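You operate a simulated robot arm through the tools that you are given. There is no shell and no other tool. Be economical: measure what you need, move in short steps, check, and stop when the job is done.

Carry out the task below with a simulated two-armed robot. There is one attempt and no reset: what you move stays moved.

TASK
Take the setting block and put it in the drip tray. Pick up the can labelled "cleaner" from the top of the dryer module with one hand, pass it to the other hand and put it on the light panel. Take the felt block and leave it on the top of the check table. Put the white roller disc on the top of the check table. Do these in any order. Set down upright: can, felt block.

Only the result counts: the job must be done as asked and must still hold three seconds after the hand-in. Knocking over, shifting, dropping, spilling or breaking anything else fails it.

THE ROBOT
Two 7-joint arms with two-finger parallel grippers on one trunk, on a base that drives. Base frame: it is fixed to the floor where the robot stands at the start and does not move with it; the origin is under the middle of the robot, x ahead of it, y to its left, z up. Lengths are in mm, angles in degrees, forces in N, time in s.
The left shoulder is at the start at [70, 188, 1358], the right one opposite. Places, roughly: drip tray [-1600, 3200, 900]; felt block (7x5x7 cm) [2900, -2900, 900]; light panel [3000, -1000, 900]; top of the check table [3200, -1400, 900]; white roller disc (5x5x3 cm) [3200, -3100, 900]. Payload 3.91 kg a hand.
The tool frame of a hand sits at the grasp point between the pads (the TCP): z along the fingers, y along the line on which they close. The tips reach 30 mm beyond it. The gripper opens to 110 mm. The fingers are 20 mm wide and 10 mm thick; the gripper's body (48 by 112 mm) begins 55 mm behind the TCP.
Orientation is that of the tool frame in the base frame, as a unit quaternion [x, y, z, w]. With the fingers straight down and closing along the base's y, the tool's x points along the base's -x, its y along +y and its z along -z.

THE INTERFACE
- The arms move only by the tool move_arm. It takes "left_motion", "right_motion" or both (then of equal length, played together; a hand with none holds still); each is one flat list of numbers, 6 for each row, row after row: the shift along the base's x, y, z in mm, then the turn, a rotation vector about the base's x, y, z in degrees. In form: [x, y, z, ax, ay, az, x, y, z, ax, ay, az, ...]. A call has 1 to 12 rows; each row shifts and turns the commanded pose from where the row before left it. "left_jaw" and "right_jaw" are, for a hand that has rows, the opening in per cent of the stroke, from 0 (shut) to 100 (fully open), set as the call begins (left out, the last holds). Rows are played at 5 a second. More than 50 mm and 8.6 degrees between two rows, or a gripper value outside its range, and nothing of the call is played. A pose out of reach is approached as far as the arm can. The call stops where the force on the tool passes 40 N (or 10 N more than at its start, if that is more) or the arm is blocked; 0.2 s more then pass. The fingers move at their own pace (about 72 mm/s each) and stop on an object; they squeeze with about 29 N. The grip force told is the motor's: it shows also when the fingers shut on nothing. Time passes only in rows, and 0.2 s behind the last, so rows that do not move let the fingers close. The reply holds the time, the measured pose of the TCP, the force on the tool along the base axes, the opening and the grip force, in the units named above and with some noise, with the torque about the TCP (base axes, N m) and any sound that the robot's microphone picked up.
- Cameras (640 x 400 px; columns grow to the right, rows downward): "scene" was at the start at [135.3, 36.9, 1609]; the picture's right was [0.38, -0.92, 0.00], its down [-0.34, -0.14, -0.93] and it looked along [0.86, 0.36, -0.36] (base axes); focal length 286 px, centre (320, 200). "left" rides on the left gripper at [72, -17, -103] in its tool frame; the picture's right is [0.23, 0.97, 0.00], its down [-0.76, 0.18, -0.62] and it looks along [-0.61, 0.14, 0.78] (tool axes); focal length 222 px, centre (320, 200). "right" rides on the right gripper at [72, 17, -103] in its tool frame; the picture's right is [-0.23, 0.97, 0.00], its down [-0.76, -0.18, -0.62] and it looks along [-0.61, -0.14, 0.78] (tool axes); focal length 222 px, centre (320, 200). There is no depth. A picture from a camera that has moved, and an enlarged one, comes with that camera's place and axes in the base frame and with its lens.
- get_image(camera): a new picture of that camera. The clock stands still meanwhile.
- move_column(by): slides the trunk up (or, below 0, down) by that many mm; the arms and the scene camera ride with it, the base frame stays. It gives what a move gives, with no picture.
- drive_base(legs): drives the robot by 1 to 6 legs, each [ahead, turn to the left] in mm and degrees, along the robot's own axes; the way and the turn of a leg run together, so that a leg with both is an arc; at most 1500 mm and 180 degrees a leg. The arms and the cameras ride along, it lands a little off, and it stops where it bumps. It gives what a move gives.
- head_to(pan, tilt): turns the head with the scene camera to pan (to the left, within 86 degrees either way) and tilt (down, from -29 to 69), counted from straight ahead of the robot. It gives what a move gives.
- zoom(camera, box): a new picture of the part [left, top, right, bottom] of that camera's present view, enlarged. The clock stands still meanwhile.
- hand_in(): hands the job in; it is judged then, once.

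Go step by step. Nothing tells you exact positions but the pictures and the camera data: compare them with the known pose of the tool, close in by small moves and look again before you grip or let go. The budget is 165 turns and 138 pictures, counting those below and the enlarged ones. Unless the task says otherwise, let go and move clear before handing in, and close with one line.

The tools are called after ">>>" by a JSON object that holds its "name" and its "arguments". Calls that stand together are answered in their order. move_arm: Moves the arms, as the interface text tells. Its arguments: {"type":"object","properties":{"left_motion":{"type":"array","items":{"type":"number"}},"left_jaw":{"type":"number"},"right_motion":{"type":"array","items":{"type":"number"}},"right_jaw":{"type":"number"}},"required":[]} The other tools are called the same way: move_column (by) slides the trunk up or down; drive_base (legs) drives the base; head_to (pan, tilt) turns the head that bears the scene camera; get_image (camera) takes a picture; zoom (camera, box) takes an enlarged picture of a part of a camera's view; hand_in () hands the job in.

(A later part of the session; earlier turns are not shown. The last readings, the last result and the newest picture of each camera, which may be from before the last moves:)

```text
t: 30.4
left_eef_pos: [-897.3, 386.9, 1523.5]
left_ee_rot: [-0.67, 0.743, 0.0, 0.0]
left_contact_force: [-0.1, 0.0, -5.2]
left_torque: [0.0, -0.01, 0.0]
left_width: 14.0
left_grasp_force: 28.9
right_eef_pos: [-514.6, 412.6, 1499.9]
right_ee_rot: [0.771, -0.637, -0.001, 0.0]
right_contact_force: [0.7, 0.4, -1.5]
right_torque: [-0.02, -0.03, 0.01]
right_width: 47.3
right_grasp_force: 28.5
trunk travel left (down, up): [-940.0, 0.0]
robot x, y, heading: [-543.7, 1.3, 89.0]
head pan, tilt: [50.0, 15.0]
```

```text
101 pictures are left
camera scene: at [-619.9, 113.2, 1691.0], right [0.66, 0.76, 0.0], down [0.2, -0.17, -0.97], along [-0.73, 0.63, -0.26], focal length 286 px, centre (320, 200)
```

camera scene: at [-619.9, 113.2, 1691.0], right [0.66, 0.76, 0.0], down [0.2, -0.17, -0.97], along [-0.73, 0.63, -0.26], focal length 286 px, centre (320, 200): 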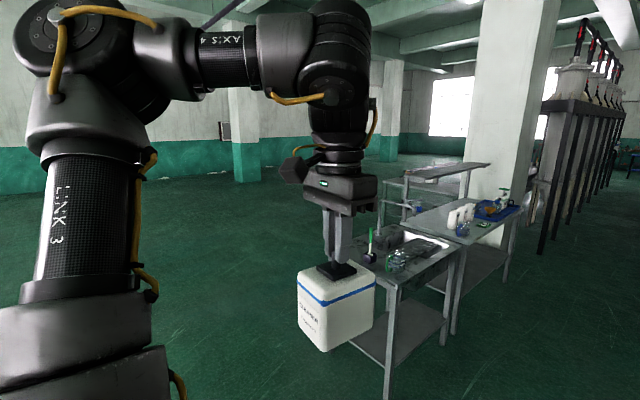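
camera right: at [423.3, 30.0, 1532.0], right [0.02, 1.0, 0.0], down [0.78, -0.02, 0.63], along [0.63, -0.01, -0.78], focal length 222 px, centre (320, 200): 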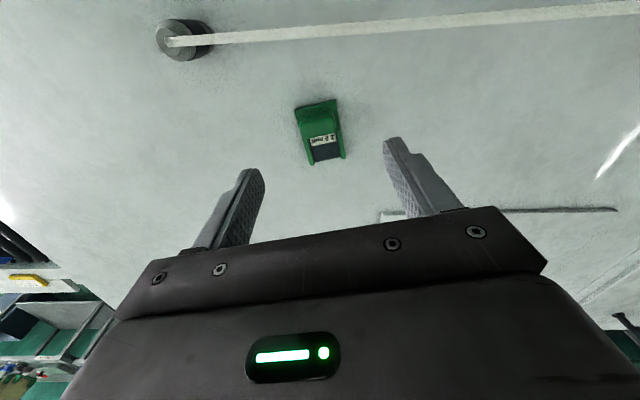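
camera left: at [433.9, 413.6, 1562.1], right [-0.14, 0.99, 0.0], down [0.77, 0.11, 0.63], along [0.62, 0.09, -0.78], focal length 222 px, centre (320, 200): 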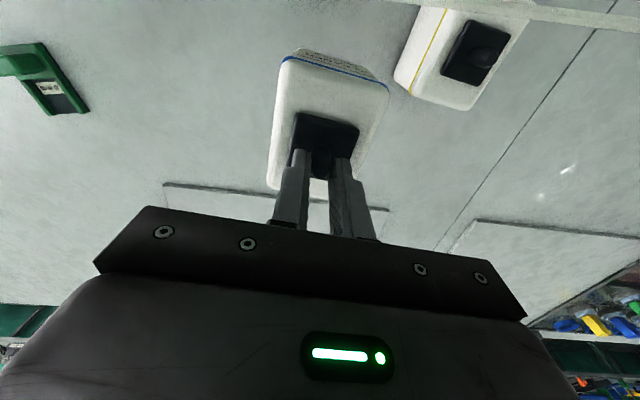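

The blue tray on the second bench fits the drip tray's rough place. I zoom in on it.

>>> {"name": "zoom", "arguments": {"camera": "scene", "box": [370, 140, 540, 260]}}

```text
3.33 times, centred on (455, 200) of scene
camera zoom: at [-619.9, 113.2, 1691.0], right [0.66, 0.76, 0.0], down [0.2, -0.17, -0.97], along [-0.73, 0.63, -0.26], focal length 952 px, centre (-130, 200)
```

zoom: 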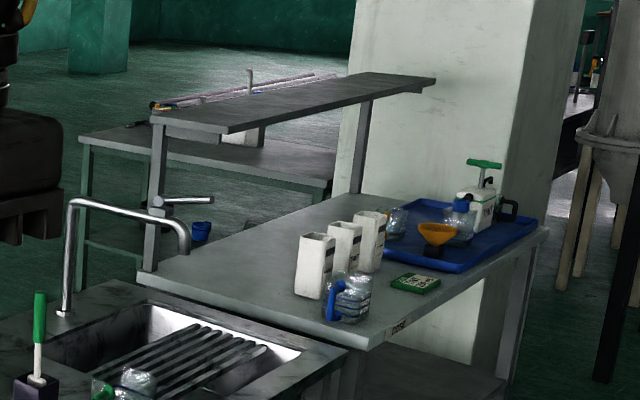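

The blue tray is around [-1460, 3040]. I drive down the aisle and stop short to look at it properly.

>>> {"name": "drive_base", "arguments": {"legs": [[0, 5], [1300, 0], [1200, 0]]}}

>>> {"name": "head_to", "arguments": {"pan": 45, "tilt": 35}}

>>> {"name": "get_image", "arguments": {"camera": "scene"}}

```text
t: 43.1
left_eef_pos: [-1098.6, 2846.2, 1523.9]
left_ee_rot: [-0.7, 0.714, 0.001, 0.0]
left_contact_force: [-0.3, -0.1, -4.4]
left_torque: [-0.02, 0.01, 0.01]
left_width: 14.1
left_grasp_force: 28.9
right_eef_pos: [-718.5, 2904.1, 1500.4]
right_ee_rot: [0.797, -0.604, -0.002, -0.002]
right_contact_force: [-0.3, 0.0, -1.7]
right_torque: [-0.01, 0.0, 0.0]
right_width: 47.6
right_grasp_force: 28.7
trunk travel left (down, up): [-940.0, 0.0]
robot x, y, heading: [-718.2, 2492.0, 94.1]
head pan, tilt: [50.0, 15.0]
```

```text
t: 44.0
left_eef_pos: [-1098.9, 2847.5, 1523.1]
left_ee_rot: [-0.701, 0.713, -0.001, -0.001]
left_contact_force: [0.6, 0.4, -4.5]
left_torque: [0.01, 0.0, 0.01]
left_width: 13.8
left_grasp_force: 29.4
right_eef_pos: [-719.0, 2905.5, 1500.8]
right_ee_rot: [0.798, -0.603, -0.001, 0.0]
right_contact_force: [0.6, -0.3, -0.6]
right_torque: [-0.05, -0.01, 0.02]
right_width: 47.3
right_grasp_force: 29.0
trunk travel left (down, up): [-940.0, 0.0]
robot x, y, heading: [-714.7, 2490.8, 93.9]
head pan, tilt: [45.0, 35.0]
```

```text
99 pictures are left
camera scene: at [-790.0, 2601.8, 1659.1], right [0.66, 0.75, 0.0], down [0.43, -0.38, -0.82], along [-0.62, 0.54, -0.57], focal length 286 px, centre (320, 200)
```

scene: 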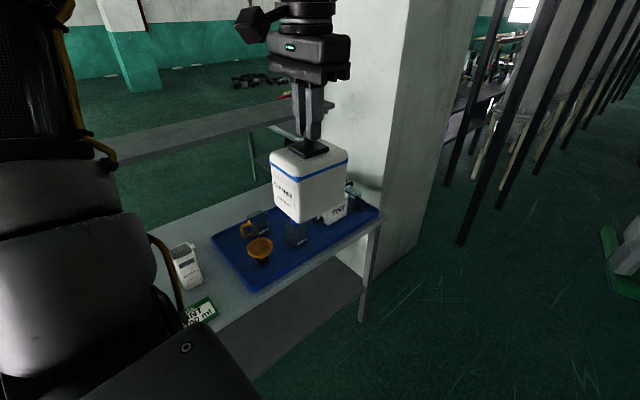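

The tray spans about x −1710…−1390 and y 2815…3490, with free room along its front edge. I move level with it and turn to face it.

>>> {"name": "drive_base", "arguments": {"legs": [[470, 0], [0, 86]]}}

>>> {"name": "head_to", "arguments": {"pan": -10, "tilt": 45}}

>>> {"name": "get_image", "arguments": {"camera": "scene"}}

```text
t: 50.4
left_eef_pos: [-1131.4, 2609.3, 1524.3]
left_ee_rot: [0.999, -0.041, 0.001, 0.0]
left_contact_force: [-0.8, -0.3, -3.9]
left_torque: [0.02, -0.01, 0.0]
left_width: 14.1
left_grasp_force: 28.9
right_eef_pos: [-1165.9, 2992.2, 1499.7]
right_ee_rot: [0.994, 0.106, -0.001, 0.001]
right_contact_force: [0.7, 0.6, -1.3]
right_torque: [0.01, 0.0, 0.0]
right_width: 47.5
right_grasp_force: 28.7
trunk travel left (down, up): [-940.0, 0.0]
robot x, y, heading: [-752.1, 2964.1, -179.8]
head pan, tilt: [45.0, 35.0]
```

```text
t: 51.7
left_eef_pos: [-1133.1, 2607.4, 1523.8]
left_ee_rot: [0.999, -0.041, 0.0, 0.0]
left_contact_force: [0.3, 0.3, -5.3]
left_torque: [0.02, 0.0, 0.0]
left_width: 13.7
left_grasp_force: 28.5
right_eef_pos: [-1165.5, 2989.6, 1499.9]
right_ee_rot: [0.994, 0.105, -0.001, 0.001]
right_contact_force: [-0.6, -1.2, -1.7]
right_torque: [-0.03, 0.01, 0.03]
right_width: 47.7
right_grasp_force: 29.5
trunk travel left (down, up): [-940.0, 0.0]
robot x, y, heading: [-753.9, 2965.1, -179.8]
head pan, tilt: [-10.0, 45.0]
```

```text
98 pictures are left
camera scene: at [-884.5, 2978.4, 1644.3], right [0.17, 0.99, 0.0], down [0.7, -0.12, -0.71], along [-0.7, 0.12, -0.71], focal length 286 px, centre (320, 200)
```

scene: 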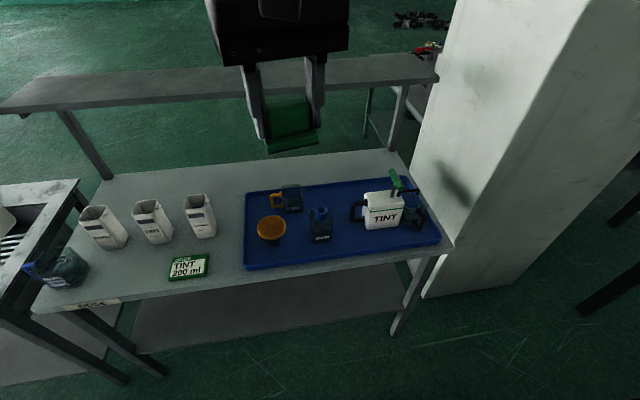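

There's a clear patch at the back of the tray between the cup and the TINT bottle, near [-1610, 3155]. I drive closer, pull the can back towards the robot and check again.

>>> {"name": "move_arm", "arguments": {"left_motion": [30, 0, 0, 0, 0, 0, 30, 0, 0, 0, 0, 0, 30, 0, 0, 0, 0, 0, 30, 0, 0, 0, 0, 0]}}

>>> {"name": "drive_base", "arguments": {"legs": [[210, 0]]}}

>>> {"name": "move_column", "arguments": {"by": -240}}

>>> {"name": "get_image", "arguments": {"camera": "scene"}}

>>> {"name": "get_image", "arguments": {"camera": "right"}}

```text
t: 52.7
left_eef_pos: [-1008.0, 2608.1, 1523.9]
left_ee_rot: [0.999, -0.041, -0.001, 0.0]
left_contact_force: [-0.4, 0.3, -5.5]
left_torque: [0.04, 0.01, -0.01]
left_width: 13.7
left_grasp_force: 29.2
right_eef_pos: [-1162.6, 2990.2, 1502.2]
right_ee_rot: [0.995, 0.105, -0.002, 0.0]
right_contact_force: [-0.4, -0.5, -0.6]
right_torque: [0.0, -0.02, 0.0]
right_width: 47.6
right_grasp_force: 28.9
trunk travel left (down, up): [-940.0, 0.0]
robot x, y, heading: [-751.3, 2965.7, -179.4]
head pan, tilt: [-10.0, 45.0]
```

```text
t: 54.3
left_eef_pos: [-1215.2, 2607.3, 1523.4]
left_ee_rot: [0.999, -0.04, -0.002, 0.0]
left_contact_force: [1.2, -0.2, -4.7]
left_torque: [0.02, 0.0, 0.01]
left_width: 13.6
left_grasp_force: 29.7
right_eef_pos: [-1371.7, 2988.5, 1504.0]
right_ee_rot: [0.994, 0.107, -0.004, 0.001]
right_contact_force: [1.3, 0.1, -1.5]
right_torque: [0.0, 0.01, 0.0]
right_width: 47.9
right_grasp_force: 29.1
trunk travel left (down, up): [-940.0, 0.0]
robot x, y, heading: [-961.3, 2959.6, -179.5]
head pan, tilt: [-10.0, 45.0]
```

```text
t: 56.8
left_eef_pos: [-1221.1, 2607.4, 1283.7]
left_ee_rot: [0.999, -0.041, 0.0, 0.0]
left_contact_force: [0.2, 0.0, -5.6]
left_torque: [0.01, 0.01, 0.03]
left_width: 14.1
left_grasp_force: 28.9
right_eef_pos: [-1374.8, 2988.8, 1261.1]
right_ee_rot: [0.994, 0.107, -0.001, 0.001]
right_contact_force: [0.3, 0.0, -1.0]
right_torque: [0.0, -0.03, 0.0]
right_width: 47.7
right_grasp_force: 29.0
trunk travel left (down, up): [-700.0, 240.0]
robot x, y, heading: [-964.2, 2962.9, -179.8]
head pan, tilt: [-10.0, 45.0]
```

```text
97 pictures are left
camera scene: at [-1094.6, 2977.2, 1404.3], right [0.17, 0.99, 0.0], down [0.7, -0.12, -0.71], along [-0.7, 0.12, -0.71], focal length 286 px, centre (320, 200)
```

scene: 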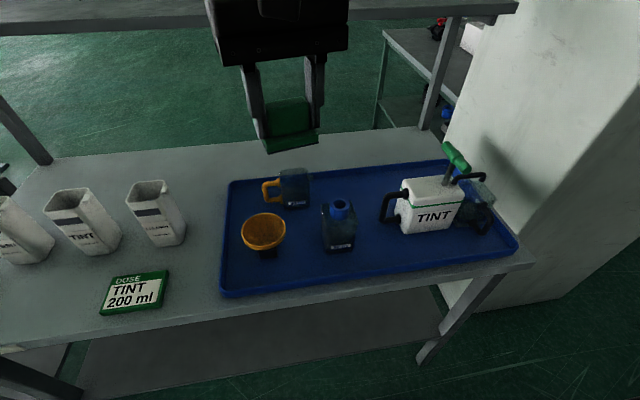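

```text
96 pictures are left
camera right: at [-1301.7, 2987.9, 1365.3], right [-0.02, -1.0, 0.0], down [-0.78, 0.01, 0.63], along [-0.62, 0.01, -0.78], focal length 222 px, centre (320, 200)
```

right: 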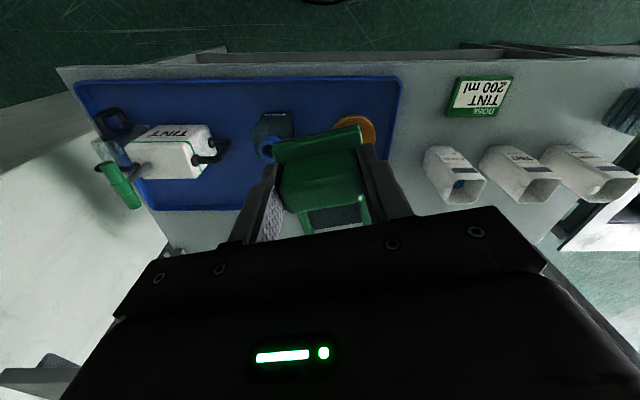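

The bench top is about z = 855 and the free patch is centred near [-1610, 3125]. I take the block over it.

>>> {"name": "move_arm", "arguments": {"right_motion": [-20, 24, -42, 0, 0, -2, -20, 24, -42, 0, 0, -2, -20, 24, -42, 0, 0, -2, -20, 24, -42, 0, 0, -2, -20, 24, -42, 0, 0, -2, -39, 5, -10, 0, 0, -2, -39, 5, -10, 0, 0, 0, -39, 5, -10, 0, 0, 0]}}

>>> {"name": "get_image", "arguments": {"camera": "scene"}}

>>> {"name": "get_image", "arguments": {"camera": "right"}}

```text
refused: row 1 steps farther than a row can; nothing moved
```

```text
95 pictures are left
camera scene: at [-1094.6, 2977.2, 1404.3], right [0.17, 0.99, 0.0], down [0.7, -0.12, -0.71], along [-0.7, 0.12, -0.71], focal length 286 px, centre (320, 200)
```

scene: 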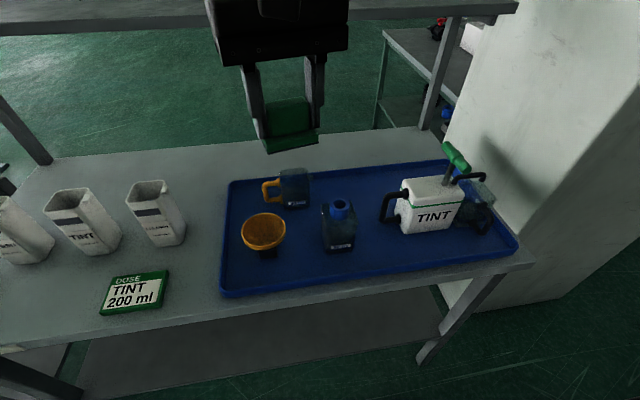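

```text
94 pictures are left
camera right: at [-1301.7, 2987.9, 1365.3], right [-0.02, -1.0, 0.0], down [-0.78, 0.01, 0.63], along [-0.62, 0.01, -0.78], focal length 222 px, centre (320, 200)
```

right: 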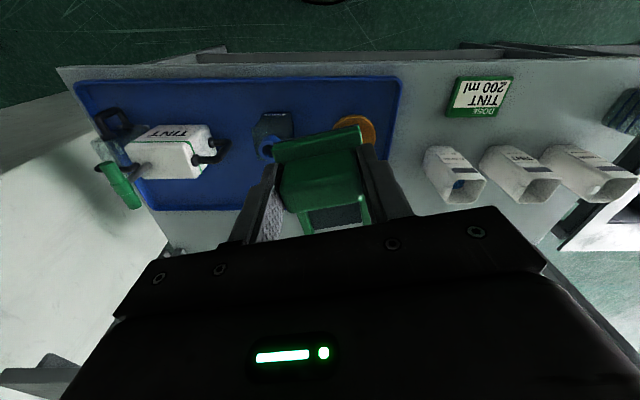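

The row was over the 50 mm limit; I split it into shorter rows.

>>> {"name": "move_arm", "arguments": {"right_motion": [-16, 20, -35, 0, 0, -2, -16, 20, -35, 0, 0, -2, -16, 20, -35, 0, 0, -2, -16, 20, -35, 0, 0, -2, -16, 20, -35, 0, 0, -2, -18, 20, -35, 0, 0, -2, -39, 5, -10, 0, 0, 0, -39, 5, -10, 0, 0, 0, -39, 5, -10, 0, 0, 0]}}

>>> {"name": "get_image", "arguments": {"camera": "scene"}}

>>> {"name": "get_image", "arguments": {"camera": "right"}}

```text
t: 58.8
left_eef_pos: [-1219.2, 2606.9, 1283.5]
left_ee_rot: [0.999, -0.041, 0.0, 0.001]
left_contact_force: [-0.8, -0.3, -5.9]
left_torque: [0.01, 0.02, 0.04]
left_width: 14.1
left_grasp_force: 29.3
right_eef_pos: [-1505.8, 3057.8, 1030.5]
right_ee_rot: [1.0, -0.004, -0.007, 0.0]
right_contact_force: [4.6, -0.8, 22.9]
right_torque: [0.16, -0.62, -0.06]
right_width: 47.5
right_grasp_force: 28.9
right hand out of reach, approached as far as the arm can: row 6, 7, 8, 9
trunk travel left (down, up): [-700.0, 240.0]
robot x, y, heading: [-960.4, 2962.3, -179.7]
head pan, tilt: [-10.0, 45.0]
stopped in row 9 (right hand): the force on the tool passed its limit (the readings are from after the stop); the commanded pose is now the measured one
```

```text
93 pictures are left
camera scene: at [-1092.1, 2977.2, 1404.8], right [0.17, 0.99, 0.0], down [0.7, -0.12, -0.71], along [-0.7, 0.12, -0.71], focal length 286 px, centre (320, 200)
```

scene: 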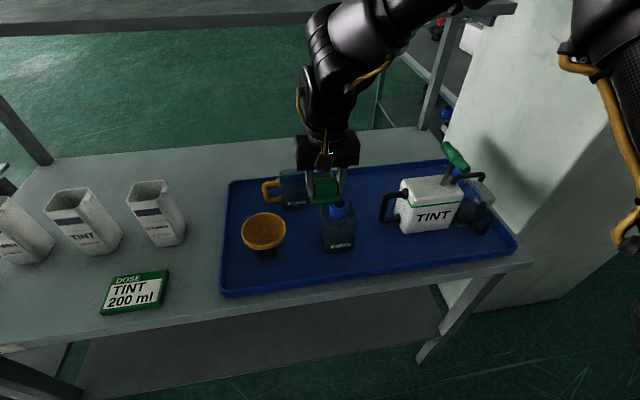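

```text
92 pictures are left
camera right: at [-1433.2, 3041.3, 1133.5], right [-0.23, -0.97, 0.0], down [-0.75, 0.18, 0.63], along [-0.62, 0.14, -0.77], focal length 222 px, centre (320, 200)
```

right: 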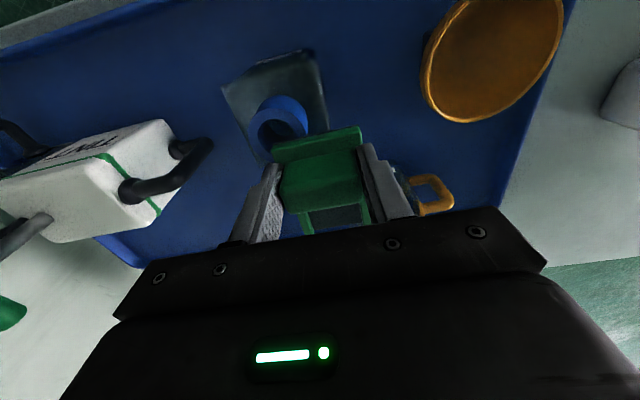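

The block touched something, likely the blue bottle's cap. I lift straight up and recheck.

>>> {"name": "move_arm", "arguments": {"right_motion": [0, 0, 20, 0, 0, 0, 0, 0, 30, 0, 0, 0, 0, 0, 30, 0, 0, 0]}}

>>> {"name": "get_image", "arguments": {"camera": "scene"}}

>>> {"name": "get_image", "arguments": {"camera": "right"}}

```text
t: 59.6
left_eef_pos: [-1221.1, 2607.7, 1283.2]
left_ee_rot: [0.999, -0.041, 0.0, 0.0]
left_contact_force: [0.6, -0.7, -4.8]
left_torque: [0.01, 0.0, 0.02]
left_width: 13.8
left_grasp_force: 29.5
right_eef_pos: [-1504.8, 3056.1, 1107.7]
right_ee_rot: [1.0, -0.005, -0.008, 0.001]
right_contact_force: [0.3, 0.3, -1.6]
right_torque: [-0.02, -0.04, 0.02]
right_width: 47.5
right_grasp_force: 29.2
right hand out of reach, approached as far as the arm can: row 3
trunk travel left (down, up): [-700.0, 240.0]
robot x, y, heading: [-962.1, 2965.9, -179.9]
head pan, tilt: [-10.0, 45.0]
```

```text
91 pictures are left
camera scene: at [-1094.5, 2976.9, 1404.2], right [0.17, 0.99, 0.0], down [0.7, -0.12, -0.71], along [-0.7, 0.12, -0.71], focal length 286 px, centre (320, 200)
```

scene: 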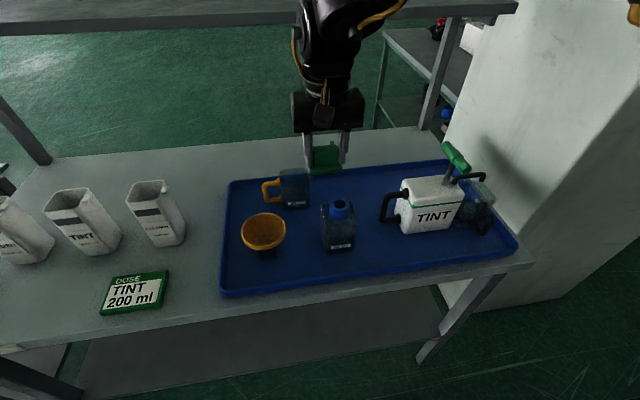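

```text
90 pictures are left
camera right: at [-1432.2, 3039.0, 1211.1], right [-0.24, -0.97, 0.0], down [-0.75, 0.19, 0.63], along [-0.61, 0.15, -0.78], focal length 222 px, centre (320, 200)
```

right: 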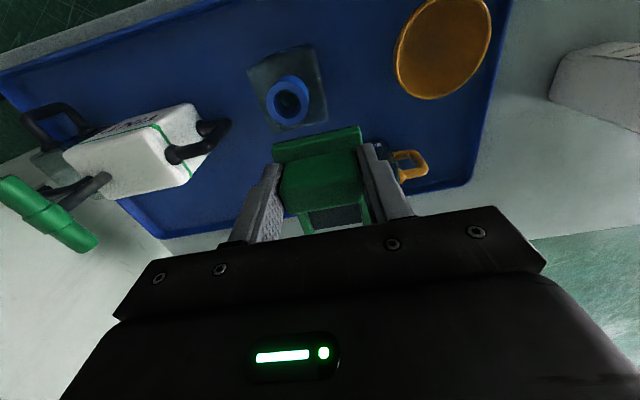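

The bottle did not move. The arm reaches further when the trunk is higher, so I raise the trunk and come over the patch again, staying high.

>>> {"name": "move_column", "arguments": {"by": 180}}

>>> {"name": "move_arm", "arguments": {"right_motion": [0, 23, -40, 0, 0, 0, 0, 23, -40, 0, 0, 0, 0, 23, -40, 0, 0, 0, -30, 0, -20, 0, 0, 0, -30, 0, -20, 0, 0, 0, -30, 0, -10, 0, 0, 0]}}

>>> {"name": "get_image", "arguments": {"camera": "right"}}

>>> {"name": "get_image", "arguments": {"camera": "scene"}}

```text
t: 61.6
left_eef_pos: [-1222.1, 2605.9, 1462.1]
left_ee_rot: [0.999, -0.041, 0.001, 0.0]
left_contact_force: [-0.4, 0.5, -4.9]
left_torque: [-0.03, -0.01, -0.02]
left_width: 13.7
left_grasp_force: 29.6
right_eef_pos: [-1505.9, 3055.1, 1287.4]
right_ee_rot: [1.0, -0.005, -0.007, 0.0]
right_contact_force: [0.1, 1.0, -1.5]
right_torque: [0.01, -0.03, 0.05]
right_width: 47.8
right_grasp_force: 29.2
trunk travel left (down, up): [-880.0, 60.0]
robot x, y, heading: [-965.0, 2961.6, -179.7]
head pan, tilt: [-10.0, 45.0]
```

```text
t: 63.0
left_eef_pos: [-1222.3, 2606.8, 1462.9]
left_ee_rot: [0.999, -0.04, 0.001, 0.0]
left_contact_force: [-0.2, 0.8, -4.9]
left_torque: [-0.02, -0.01, 0.0]
left_width: 14.0
left_grasp_force: 29.0
right_eef_pos: [-1512.1, 3050.6, 1123.1]
right_ee_rot: [1.0, -0.008, -0.006, 0.0]
right_contact_force: [-0.1, -0.2, -1.5]
right_torque: [0.01, -0.04, 0.02]
right_width: 47.7
right_grasp_force: 28.8
right hand out of reach, approached as far as the arm can: row 1, 2, 3, 4, 5, 6
trunk travel left (down, up): [-880.0, 60.0]
robot x, y, heading: [-960.0, 2964.1, -179.7]
head pan, tilt: [-10.0, 45.0]
```

```text
89 pictures are left
camera right: at [-1440.3, 3033.0, 1225.6], right [-0.24, -0.97, 0.0], down [-0.75, 0.19, 0.63], along [-0.62, 0.15, -0.77], focal length 222 px, centre (320, 200)
```

right: 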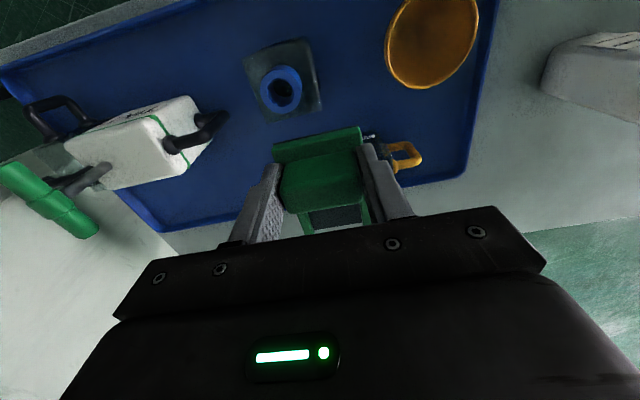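

```text
88 pictures are left
camera scene: at [-1095.5, 2977.0, 1584.2], right [0.17, 0.99, 0.0], down [0.7, -0.12, -0.71], along [-0.7, 0.12, -0.71], focal length 286 px, centre (320, 200)
```

scene: 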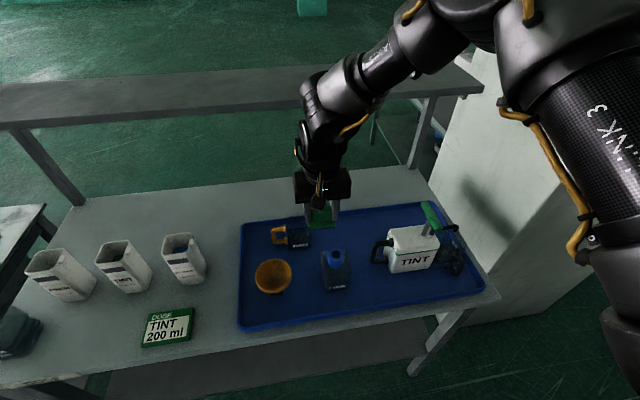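

The arm is at a joint limit rather than stretched, so I keep the arm as it is and use the base: a small right turn and a short drive forward bring the block over the patch.

>>> {"name": "drive_base", "arguments": {"legs": [[0, -8], [95, 0]]}}

>>> {"name": "get_image", "arguments": {"camera": "right"}}

>>> {"name": "get_image", "arguments": {"camera": "scene"}}

```text
t: 64.7
left_eef_pos: [-1340.2, 2653.8, 1466.1]
left_ee_rot: [0.994, -0.109, -0.009, -0.001]
left_contact_force: [0.9, -0.9, -5.3]
left_torque: [0.01, 0.03, 0.04]
left_width: 14.0
left_grasp_force: 28.9
right_eef_pos: [-1572.7, 3133.2, 1132.7]
right_ee_rot: [0.997, -0.075, -0.015, -0.001]
right_contact_force: [1.4, -0.2, -1.1]
right_torque: [0.01, 0.03, -0.01]
right_width: 47.7
right_grasp_force: 28.9
trunk travel left (down, up): [-880.0, 60.0]
robot x, y, heading: [-1054.2, 2972.2, 172.4]
head pan, tilt: [-10.0, 45.0]
```

```text
87 pictures are left
camera right: at [-1501.6, 3106.2, 1234.3], right [-0.37, -0.93, 0.01], down [-0.71, 0.29, 0.65], along [-0.6, 0.23, -0.76], focal length 222 px, centre (320, 200)
```

right: 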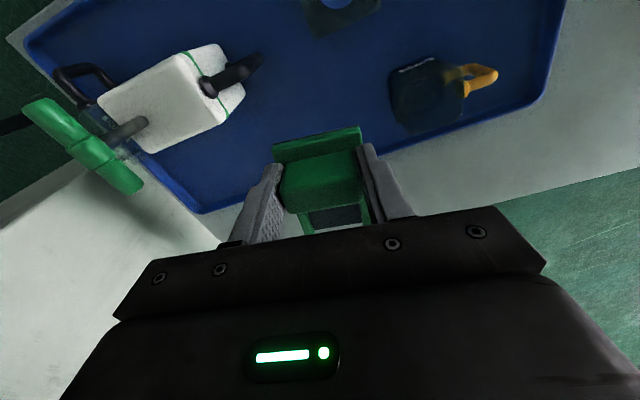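

```text
86 pictures are left
camera scene: at [-1167.8, 3003.4, 1585.8], right [0.3, 0.95, 0.0], down [0.67, -0.21, -0.72], along [-0.68, 0.22, -0.7], focal length 286 px, centre (320, 200)
```

scene: 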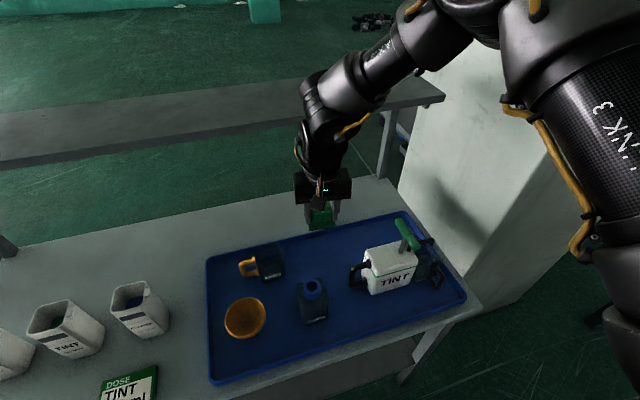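

I nudge 42 mm further forward so that the wrist camera clears the bottle, then lower.

>>> {"name": "drive_base", "arguments": {"legs": [[42, 0]]}}

>>> {"name": "move_arm", "arguments": {"right_motion": [0, 0, -35, 0, 0, 0, 0, 0, -35, 0, 0, 0, 0, 0, -35, 0, 0, 0, 0, 0, -35, 0, 0, 0]}}

>>> {"name": "get_image", "arguments": {"camera": "right"}}

>>> {"name": "get_image", "arguments": {"camera": "scene"}}

```text
t: 65.6
left_eef_pos: [-1377.2, 2661.8, 1467.4]
left_ee_rot: [0.994, -0.109, -0.011, 0.001]
left_contact_force: [2.0, -0.3, -3.8]
left_torque: [0.02, -0.02, -0.06]
left_width: 14.0
left_grasp_force: 28.8
right_eef_pos: [-1612.5, 3140.0, 1133.4]
right_ee_rot: [0.997, -0.075, -0.015, -0.001]
right_contact_force: [0.3, -0.1, -0.3]
right_torque: [0.01, 0.0, -0.01]
right_width: 48.0
right_grasp_force: 28.9
trunk travel left (down, up): [-880.0, 60.0]
robot x, y, heading: [-1101.1, 2983.5, 172.4]
head pan, tilt: [-10.0, 45.0]
```

```text
t: 66.6
left_eef_pos: [-1396.4, 2663.4, 1464.9]
left_ee_rot: [0.994, -0.11, -0.004, 0.0]
left_contact_force: [-1.4, -0.1, -6.0]
left_torque: [0.01, -0.03, 0.03]
left_width: 13.9
left_grasp_force: 28.8
right_eef_pos: [-1611.6, 3126.9, 991.2]
right_ee_rot: [0.997, -0.076, -0.01, 0.0]
right_contact_force: [-0.4, 0.0, -1.5]
right_torque: [0.01, -0.01, -0.01]
right_width: 47.7
right_grasp_force: 29.2
right hand out of reach, approached as far as the arm can: row 3, 4
trunk travel left (down, up): [-880.0, 60.0]
robot x, y, heading: [-1098.1, 2980.8, 172.6]
head pan, tilt: [-10.0, 45.0]
```

```text
85 pictures are left
camera right: at [-1540.9, 3099.2, 1094.5], right [-0.37, -0.93, 0.01], down [-0.71, 0.29, 0.64], along [-0.59, 0.23, -0.77], focal length 222 px, centre (320, 200)
```

right: 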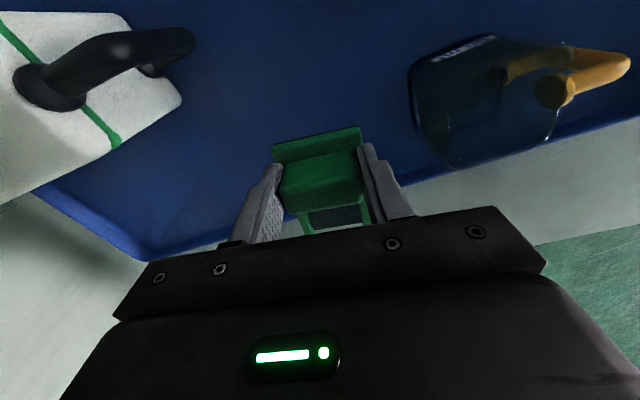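

```text
84 pictures are left
camera scene: at [-1232.0, 3013.0, 1583.8], right [0.3, 0.95, 0.0], down [0.68, -0.21, -0.7], along [-0.67, 0.21, -0.71], focal length 286 px, centre (320, 200)
```

scene: 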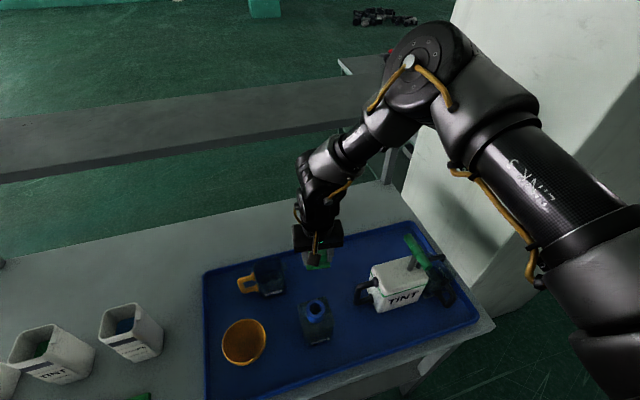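

The block is over the patch, about 85 mm up. I lower the last part with the trunk.

>>> {"name": "move_column", "arguments": {"by": -65}}

>>> {"name": "get_image", "arguments": {"camera": "right"}}

>>> {"name": "get_image", "arguments": {"camera": "scene"}}

```text
t: 67.6
left_eef_pos: [-1389.6, 2662.2, 1400.5]
left_ee_rot: [0.994, -0.11, -0.006, 0.001]
left_contact_force: [-0.1, 0.6, -6.2]
left_torque: [0.01, 0.02, 0.0]
left_width: 13.9
left_grasp_force: 29.5
right_eef_pos: [-1606.6, 3126.5, 929.5]
right_ee_rot: [0.997, -0.077, -0.012, 0.001]
right_contact_force: [0.5, 0.1, -2.0]
right_torque: [0.01, 0.0, -0.02]
right_width: 47.7
right_grasp_force: 29.1
trunk travel left (down, up): [-815.0, 125.0]
robot x, y, heading: [-1097.0, 2983.6, 172.4]
head pan, tilt: [-10.0, 45.0]
```

```text
83 pictures are left
camera right: at [-1536.2, 3098.9, 1032.2], right [-0.37, -0.93, 0.01], down [-0.71, 0.29, 0.64], along [-0.6, 0.23, -0.77], focal length 222 px, centre (320, 200)
```

right: 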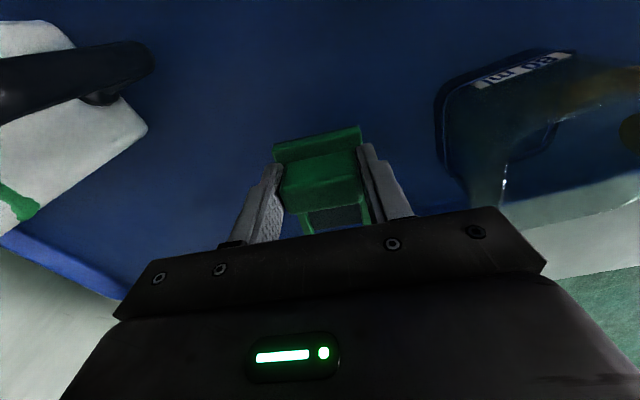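

```text
82 pictures are left
camera scene: at [-1225.0, 3012.8, 1519.4], right [0.3, 0.95, 0.0], down [0.67, -0.21, -0.71], along [-0.67, 0.21, -0.71], focal length 286 px, centre (320, 200)
```

scene: 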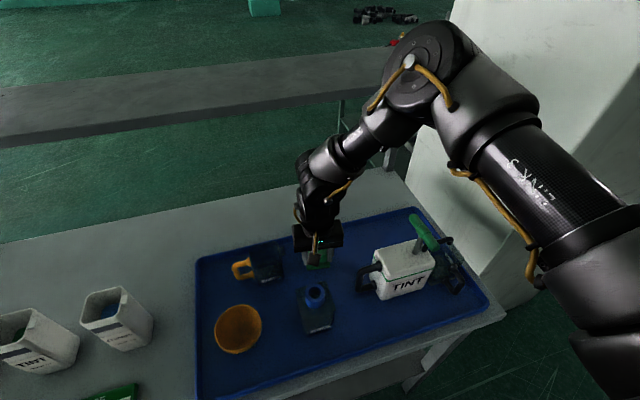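

Clear on all sides. I lower on to the tray floor in small trunk steps.

>>> {"name": "move_column", "arguments": {"by": -18}}

>>> {"name": "move_arm", "arguments": {"right_motion": [0, 0, -3, 0, 0, 0, 0, 0, -3, 0, 0, 0, 0, 0, -3, 0, 0, 0, 0, 0, -3, 0, 0, 0, 0, 0, -3, 0, 0, 0]}}

```text
t: 68.3
left_eef_pos: [-1390.8, 2662.2, 1383.4]
left_ee_rot: [0.994, -0.109, -0.005, 0.0]
left_contact_force: [-0.1, 0.6, -5.6]
left_torque: [0.0, 0.0, -0.02]
left_width: 13.9
left_grasp_force: 28.8
right_eef_pos: [-1607.9, 3126.8, 911.7]
right_ee_rot: [0.997, -0.076, -0.012, 0.0]
right_contact_force: [0.1, 0.7, -0.9]
right_torque: [0.04, 0.01, -0.01]
right_width: 47.7
right_grasp_force: 28.6
trunk travel left (down, up): [-797.0, 143.0]
robot x, y, heading: [-1099.0, 2980.0, 172.6]
head pan, tilt: [-10.0, 45.0]
```

```text
t: 69.5
left_eef_pos: [-1388.4, 2663.4, 1384.3]
left_ee_rot: [0.994, -0.11, -0.007, 0.0]
left_contact_force: [-1.5, -0.3, -5.3]
left_torque: [-0.02, -0.01, -0.02]
left_width: 14.0
left_grasp_force: 29.0
right_eef_pos: [-1606.5, 3125.5, 899.5]
right_ee_rot: [0.997, -0.08, -0.017, -0.002]
right_contact_force: [-1.9, 5.7, 29.3]
right_torque: [0.16, -0.36, 0.09]
right_width: 47.7
right_grasp_force: 29.2
right hand out of reach, approached as far as the arm can: row 5
trunk travel left (down, up): [-797.0, 143.0]
robot x, y, heading: [-1091.7, 2982.4, 172.2]
head pan, tilt: [-10.0, 45.0]
```

It rests on the tray floor. I ease off, open, and check before lifting away.

>>> {"name": "move_arm", "arguments": {"right_motion": [0, 0, 2, 0, 0, 0, 0, 0, 0, 0, 0, 0]}}

>>> {"name": "move_arm", "arguments": {"right_motion": [0, 0, 0, 0, 0, 0, 0, 0, 0, 0, 0, 0, 0, 0, 0, 0, 0, 0], "right_jaw": 68}}

>>> {"name": "move_column", "arguments": {"by": 120}}

>>> {"name": "get_image", "arguments": {"camera": "right"}}

>>> {"name": "get_image", "arguments": {"camera": "scene"}}

```text
t: 70.1
left_eef_pos: [-1389.1, 2663.6, 1383.2]
left_ee_rot: [0.994, -0.109, -0.006, 0.001]
left_contact_force: [-1.0, 0.4, -5.6]
left_torque: [0.0, 0.01, 0.0]
left_width: 14.1
left_grasp_force: 28.9
right_eef_pos: [-1604.6, 3124.9, 898.9]
right_ee_rot: [0.997, -0.077, -0.014, 0.0]
right_contact_force: [-4.8, 4.9, 21.7]
right_torque: [0.29, -0.09, 0.11]
right_width: 47.6
right_grasp_force: 29.4
trunk travel left (down, up): [-797.0, 143.0]
robot x, y, heading: [-1096.1, 2978.8, 172.4]
head pan, tilt: [-10.0, 45.0]
```

```text
t: 70.9
left_eef_pos: [-1389.7, 2659.7, 1383.2]
left_ee_rot: [0.994, -0.11, -0.006, -0.001]
left_contact_force: [0.0, -0.4, -5.1]
left_torque: [-0.02, -0.01, 0.02]
left_width: 13.8
left_grasp_force: 29.0
right_eef_pos: [-1603.6, 3123.2, 899.8]
right_ee_rot: [0.997, -0.077, -0.012, -0.001]
right_contact_force: [1.8, -4.4, 14.8]
right_torque: [0.46, -0.25, -0.08]
right_width: 72.7
right_grasp_force: 0.1
trunk travel left (down, up): [-797.0, 143.0]
robot x, y, heading: [-1095.4, 2982.4, 172.4]
head pan, tilt: [-10.0, 45.0]
```

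```text
t: 72.4
left_eef_pos: [-1391.3, 2662.2, 1501.3]
left_ee_rot: [0.994, -0.109, -0.005, 0.0]
left_contact_force: [-0.4, 0.7, -5.8]
left_torque: [-0.01, 0.01, -0.04]
left_width: 13.8
left_grasp_force: 28.7
right_eef_pos: [-1605.4, 3124.1, 1019.1]
right_ee_rot: [0.997, -0.077, -0.013, -0.001]
right_contact_force: [0.4, 0.1, -0.2]
right_torque: [0.01, -0.02, 0.0]
right_width: 74.6
right_grasp_force: 0.0
trunk travel left (down, up): [-917.0, 23.0]
robot x, y, heading: [-1099.5, 2985.3, 172.3]
head pan, tilt: [-10.0, 45.0]
```

```text
81 pictures are left
camera right: at [-1534.9, 3096.3, 1121.7], right [-0.37, -0.93, 0.01], down [-0.71, 0.29, 0.64], along [-0.6, 0.24, -0.77], focal length 222 px, centre (320, 200)
```

right: 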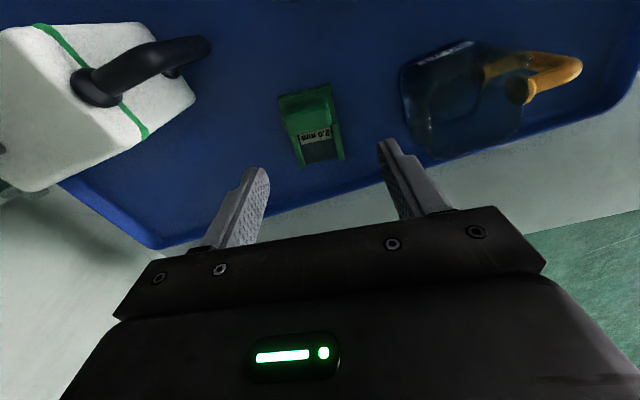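

```text
80 pictures are left
camera scene: at [-1226.8, 3012.7, 1621.2], right [0.3, 0.95, 0.0], down [0.67, -0.21, -0.71], along [-0.67, 0.21, -0.71], focal length 286 px, centre (320, 200)
```

scene: 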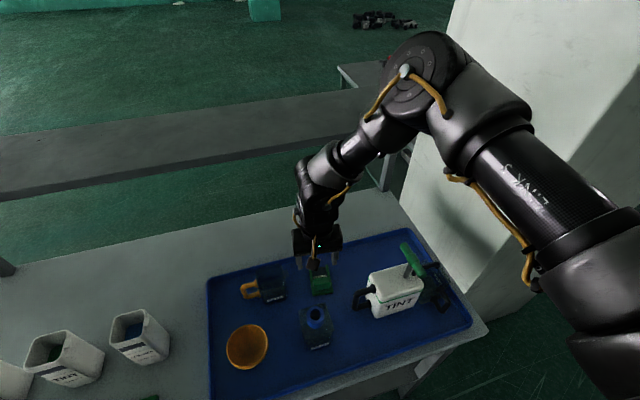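

The setting block stands in the tray. I raise the right hand and back away from the bench.

>>> {"name": "move_arm", "arguments": {"right_motion": [0, 0, 35, 0, 0, 0, 0, 0, 35, 0, 0, 0, 10, 0, 35, 0, 0, 0, 20, 0, 35, 0, 0, 0, 20, 0, 35, 0, 0, 0]}}

>>> {"name": "drive_base", "arguments": {"legs": [[-380, 0]]}}

>>> {"name": "head_to", "arguments": {"pan": 10, "tilt": 25}}

>>> {"name": "get_image", "arguments": {"camera": "scene"}}

```text
t: 73.6
left_eef_pos: [-1388.8, 2662.4, 1503.7]
left_ee_rot: [0.994, -0.109, -0.007, 0.0]
left_contact_force: [-0.6, 0.0, -4.4]
left_torque: [0.0, 0.05, 0.0]
left_width: 13.9
left_grasp_force: 28.8
right_eef_pos: [-1553.7, 3124.8, 1196.1]
right_ee_rot: [0.997, -0.076, -0.013, 0.0]
right_contact_force: [0.0, 0.1, 0.7]
right_torque: [0.02, 0.02, -0.01]
right_width: 74.9
right_grasp_force: 0.0
trunk travel left (down, up): [-917.0, 23.0]
robot x, y, heading: [-1096.4, 2975.7, 172.8]
head pan, tilt: [-10.0, 45.0]
```

```text
t: 76.0
left_eef_pos: [-1020.5, 2612.4, 1502.6]
left_ee_rot: [0.994, -0.109, -0.004, 0.0]
left_contact_force: [0.0, 0.2, -4.8]
left_torque: [-0.03, 0.0, 0.0]
left_width: 13.9
left_grasp_force: 28.9
right_eef_pos: [-1182.5, 3075.2, 1193.9]
right_ee_rot: [0.997, -0.078, -0.011, -0.001]
right_contact_force: [-0.2, -0.2, -0.1]
right_torque: [0.02, 0.02, -0.02]
right_width: 74.8
right_grasp_force: 0.0
trunk travel left (down, up): [-917.0, 23.0]
robot x, y, heading: [-725.4, 2932.9, 172.5]
head pan, tilt: [-10.0, 45.0]
```

```text
t: 76.8
left_eef_pos: [-1014.2, 2611.0, 1502.4]
left_ee_rot: [0.994, -0.11, -0.007, 0.0]
left_contact_force: [0.8, 0.0, -5.4]
left_torque: [0.02, 0.03, -0.04]
left_width: 13.9
left_grasp_force: 29.2
right_eef_pos: [-1179.8, 3075.5, 1194.0]
right_ee_rot: [0.997, -0.078, -0.013, -0.001]
right_contact_force: [-0.5, -1.1, -0.6]
right_torque: [0.01, 0.01, -0.01]
right_width: 74.7
right_grasp_force: 0.0
trunk travel left (down, up): [-917.0, 23.0]
robot x, y, heading: [-722.9, 2935.3, 172.4]
head pan, tilt: [10.0, 25.0]
```

```text
79 pictures are left
camera scene: at [-865.2, 2934.9, 1651.9], right [-0.04, 1.0, 0.0], down [0.42, 0.02, -0.91], along [-0.91, -0.04, -0.42], focal length 286 px, centre (320, 200)
```

scene: 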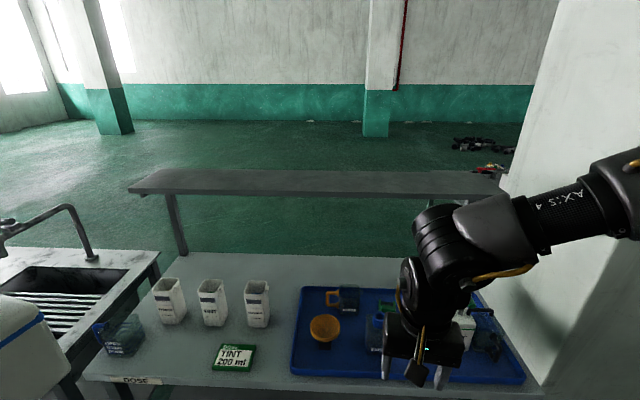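

Next comes the handover. I turn to face down the aisle (heading −90°), where there's free space.

>>> {"name": "drive_base", "arguments": {"legs": [[0, 97.6]]}}

>>> {"name": "head_to", "arguments": {"pan": 0, "tilt": 25}}

>>> {"name": "get_image", "arguments": {"camera": "scene"}}

```text
t: 81.3
left_eef_pos: [-369.4, 2682.0, 1502.2]
left_ee_rot: [0.738, 0.675, -0.003, 0.004]
left_contact_force: [-0.3, -1.0, -5.4]
left_torque: [-0.01, 0.04, 0.03]
left_width: 13.9
left_grasp_force: 28.7
right_eef_pos: [-806.9, 2459.9, 1194.2]
right_ee_rot: [0.716, 0.698, -0.009, 0.01]
right_contact_force: [-0.1, 0.0, 0.0]
right_torque: [-0.01, -0.01, 0.0]
right_width: 74.4
right_grasp_force: 0.1
trunk travel left (down, up): [-917.0, 23.0]
robot x, y, heading: [-723.9, 2935.3, -90.3]
head pan, tilt: [10.0, 25.0]
```

```text
t: 82.0
left_eef_pos: [-368.3, 2681.2, 1503.8]
left_ee_rot: [0.739, 0.674, -0.003, 0.004]
left_contact_force: [0.3, 0.5, -5.9]
left_torque: [0.01, 0.03, -0.03]
left_width: 14.1
left_grasp_force: 28.9
right_eef_pos: [-806.8, 2459.3, 1194.3]
right_ee_rot: [0.716, 0.698, -0.009, 0.008]
right_contact_force: [-0.1, -0.2, 0.8]
right_torque: [0.02, 0.01, 0.03]
right_width: 74.8
right_grasp_force: 0.1
trunk travel left (down, up): [-917.0, 23.0]
robot x, y, heading: [-724.4, 2932.3, -90.0]
head pan, tilt: [0.0, 25.0]
```

```text
78 pictures are left
camera scene: at [-723.8, 2790.2, 1651.8], right [-1.0, 0.0, 0.0], down [0.0, 0.42, -0.91], along [0.0, -0.91, -0.42], focal length 286 px, centre (320, 200)
```

scene: 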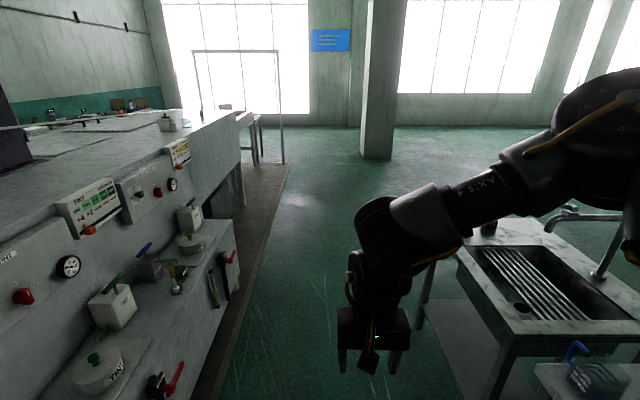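

I pitch the right hand about 52° forward, off to the right, so that it can take the can's body from the robot side below the left hand.

>>> {"name": "move_arm", "arguments": {"right_motion": [1, 5, 16, -7.4, 0, 0, 1, 5, 16, -7.4, 0, 0, 1, 5, 16, -7.4, 0, 0, 1, 5, 16, -7.4, 0, 0, 1, 5, 16, -7.4, 0, 0, 1, 5, 16, -7.4, 0, 0, 1, 5, 16, -7.4, 0, 0, 0, 0, 0, 0, 0, 1.5], "right_jaw": 100}}

>>> {"name": "get_image", "arguments": {"camera": "scene"}}

```text
t: 83.8
left_eef_pos: [-368.3, 2682.9, 1502.3]
left_ee_rot: [0.738, 0.674, -0.004, 0.006]
left_contact_force: [0.7, 0.0, -5.6]
left_torque: [0.02, -0.04, 0.01]
left_width: 14.2
left_grasp_force: 29.7
right_eef_pos: [-791.9, 2487.7, 1308.2]
right_ee_rot: [0.632, 0.632, -0.309, 0.325]
right_contact_force: [0.0, 0.2, 0.5]
right_torque: [0.02, 0.01, -0.01]
right_width: 110.0
right_grasp_force: 0.0
right hand out of reach, approached as far as the arm can: row 7
trunk travel left (down, up): [-917.0, 23.0]
robot x, y, heading: [-725.7, 2928.0, -90.1]
head pan, tilt: [0.0, 25.0]
```

```text
77 pictures are left
camera scene: at [-723.0, 2791.9, 1652.0], right [-1.0, 0.0, 0.0], down [0.0, 0.42, -0.91], along [0.0, -0.91, -0.42], focal length 286 px, centre (320, 200)
```

scene: 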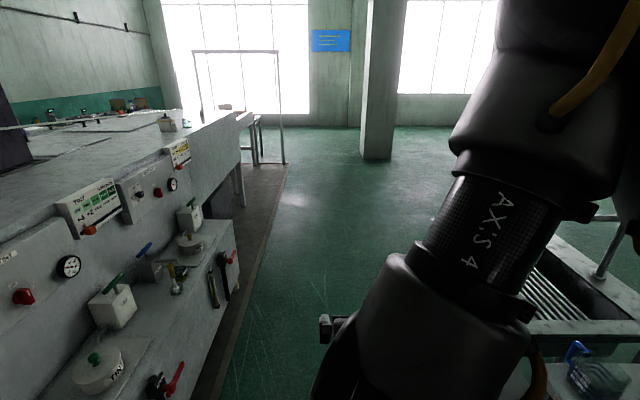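

The right hand is pitched and ready. Now I bring the can in front of it.

>>> {"name": "move_arm", "arguments": {"left_motion": [-25, -33, -20, 0, 0, 0.5, -25, -33, -20, 0, 0, 0.5, -25, -33, -20, 0, 0, 0.5, -25, -33, -20, 0, 0, 0.5, -25, -33, -20, 0, 0, 0.5, -25, -33, -20, 0, 0, 0.5, -25, -33, -20, 0, 0, 0.5, -25, -33, -20, 0, 0, 0.5, -25, -33, -20, 0, 0, 0.5, -25, -13, -20, 0, 0, 0.5]}}

>>> {"name": "get_image", "arguments": {"camera": "scene"}}

>>> {"name": "get_image", "arguments": {"camera": "right"}}

>>> {"name": "get_image", "arguments": {"camera": "left"}}

```text
t: 86.0
left_eef_pos: [-494.3, 2477.4, 1355.2]
left_ee_rot: [0.71, 0.704, -0.006, 0.004]
left_contact_force: [0.0, 0.9, -5.7]
left_torque: [0.02, 0.01, 0.02]
left_width: 13.9
left_grasp_force: 29.0
left hand out of reach, approached as far as the arm can: row 6, 7, 8, 9, 10
right_eef_pos: [-792.5, 2488.7, 1307.6]
right_ee_rot: [0.632, 0.633, -0.308, 0.325]
right_contact_force: [0.1, -0.1, -0.7]
right_torque: [0.03, 0.01, 0.01]
right_width: 110.2
right_grasp_force: 0.0
trunk travel left (down, up): [-917.0, 23.0]
robot x, y, heading: [-722.1, 2928.6, -90.2]
head pan, tilt: [0.0, 25.0]
```

```text
76 pictures are left
camera scene: at [-723.6, 2791.2, 1652.0], right [-1.0, 0.0, 0.0], down [0.0, 0.42, -0.91], along [0.0, -0.91, -0.42], focal length 286 px, centre (320, 200)
```

scene: 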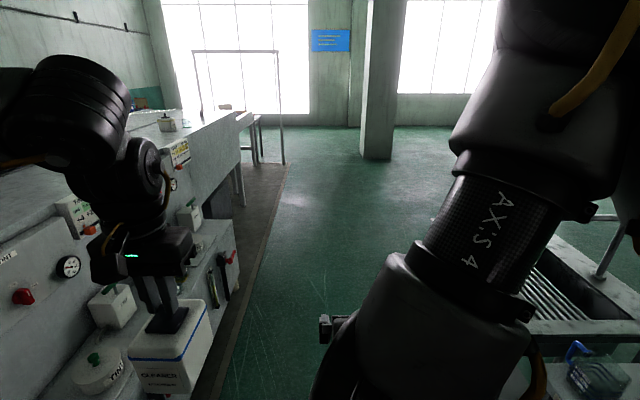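

```text
75 pictures are left
camera right: at [-777.8, 2613.9, 1312.9], right [0.97, -0.13, 0.2], down [-0.2, 0.04, 0.98], along [-0.13, -0.99, 0.02], focal length 222 px, centre (320, 200)
```

right: 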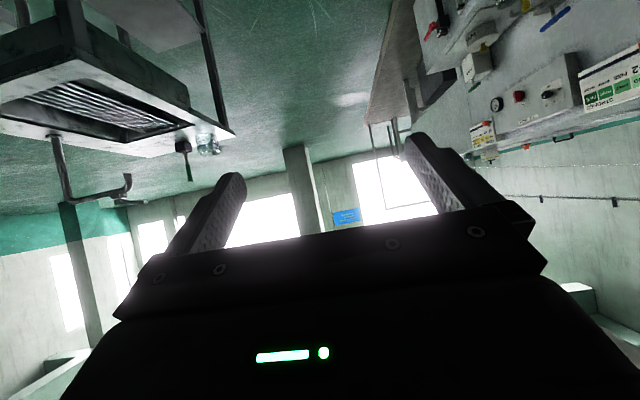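

```text
74 pictures are left
camera left: at [-511.1, 2550.7, 1457.6], right [0.98, 0.22, -0.01], down [0.17, -0.75, 0.63], along [0.13, -0.62, -0.77], focal length 222 px, centre (320, 200)
```

left: 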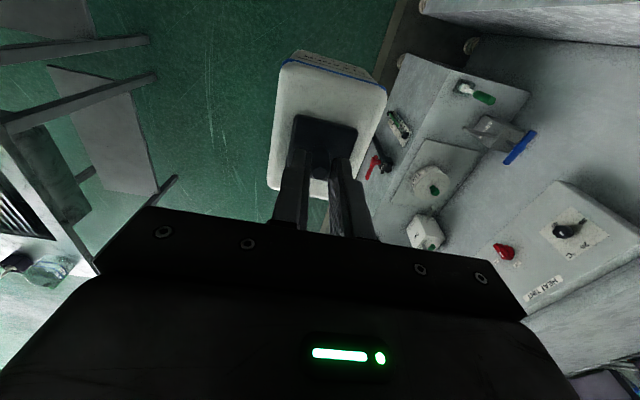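

The left arm stopped short near a joint limit. I test whether turning its wrist the other way frees it.

>>> {"name": "move_arm", "arguments": {"left_motion": [-10, -15, 0, 0, 0, -7, -10, -15, 0, 0, 0, -7, -10, -15, 0, 0, 0, -7]}}

```text
t: 86.8
left_eef_pos: [-475.6, 2455.9, 1369.5]
left_ee_rot: [0.826, 0.564, -0.006, 0.004]
left_contact_force: [-0.4, 0.1, -3.8]
left_torque: [0.0, -0.06, 0.01]
left_width: 14.0
left_grasp_force: 29.2
left hand out of reach, approached as far as the arm can: row 1, 2, 3
right_eef_pos: [-792.6, 2487.0, 1306.9]
right_ee_rot: [0.632, 0.632, -0.308, 0.325]
right_contact_force: [0.0, -0.2, -0.8]
right_torque: [0.01, -0.01, 0.0]
right_width: 110.0
right_grasp_force: 0.0
trunk travel left (down, up): [-917.0, 23.0]
robot x, y, heading: [-728.1, 2932.1, -90.0]
head pan, tilt: [0.0, 25.0]
```

Turning that way did not help. I try drawing the hand in higher and closer to the robot, like the right hand's starting posture mirrored.

>>> {"name": "move_arm", "arguments": {"left_motion": [-20, 30, 25, 0, 0, 7, -20, 30, 25, 0, 0, 7, -30, 20, 20, 0, 0, 7, -40, 0, 0, 0, 0, 0, -40, 0, 0, 0, 0, 0]}}

```text
t: 88.0
left_eef_pos: [-497.1, 2546.0, 1454.1]
left_ee_rot: [0.708, 0.706, -0.004, 0.004]
left_contact_force: [0.4, -0.6, -4.5]
left_torque: [-0.01, -0.03, 0.03]
left_width: 14.2
left_grasp_force: 29.0
left hand out of reach, approached as far as the arm can: row 1, 2, 3, 4, 5
right_eef_pos: [-793.2, 2486.3, 1307.0]
right_ee_rot: [0.633, 0.633, -0.307, 0.324]
right_contact_force: [0.1, 0.3, 0.6]
right_torque: [0.03, 0.02, 0.05]
right_width: 110.1
right_grasp_force: 0.0
trunk travel left (down, up): [-917.0, 23.0]
robot x, y, heading: [-726.4, 2932.3, -90.1]
head pan, tilt: [0.0, 25.0]
```

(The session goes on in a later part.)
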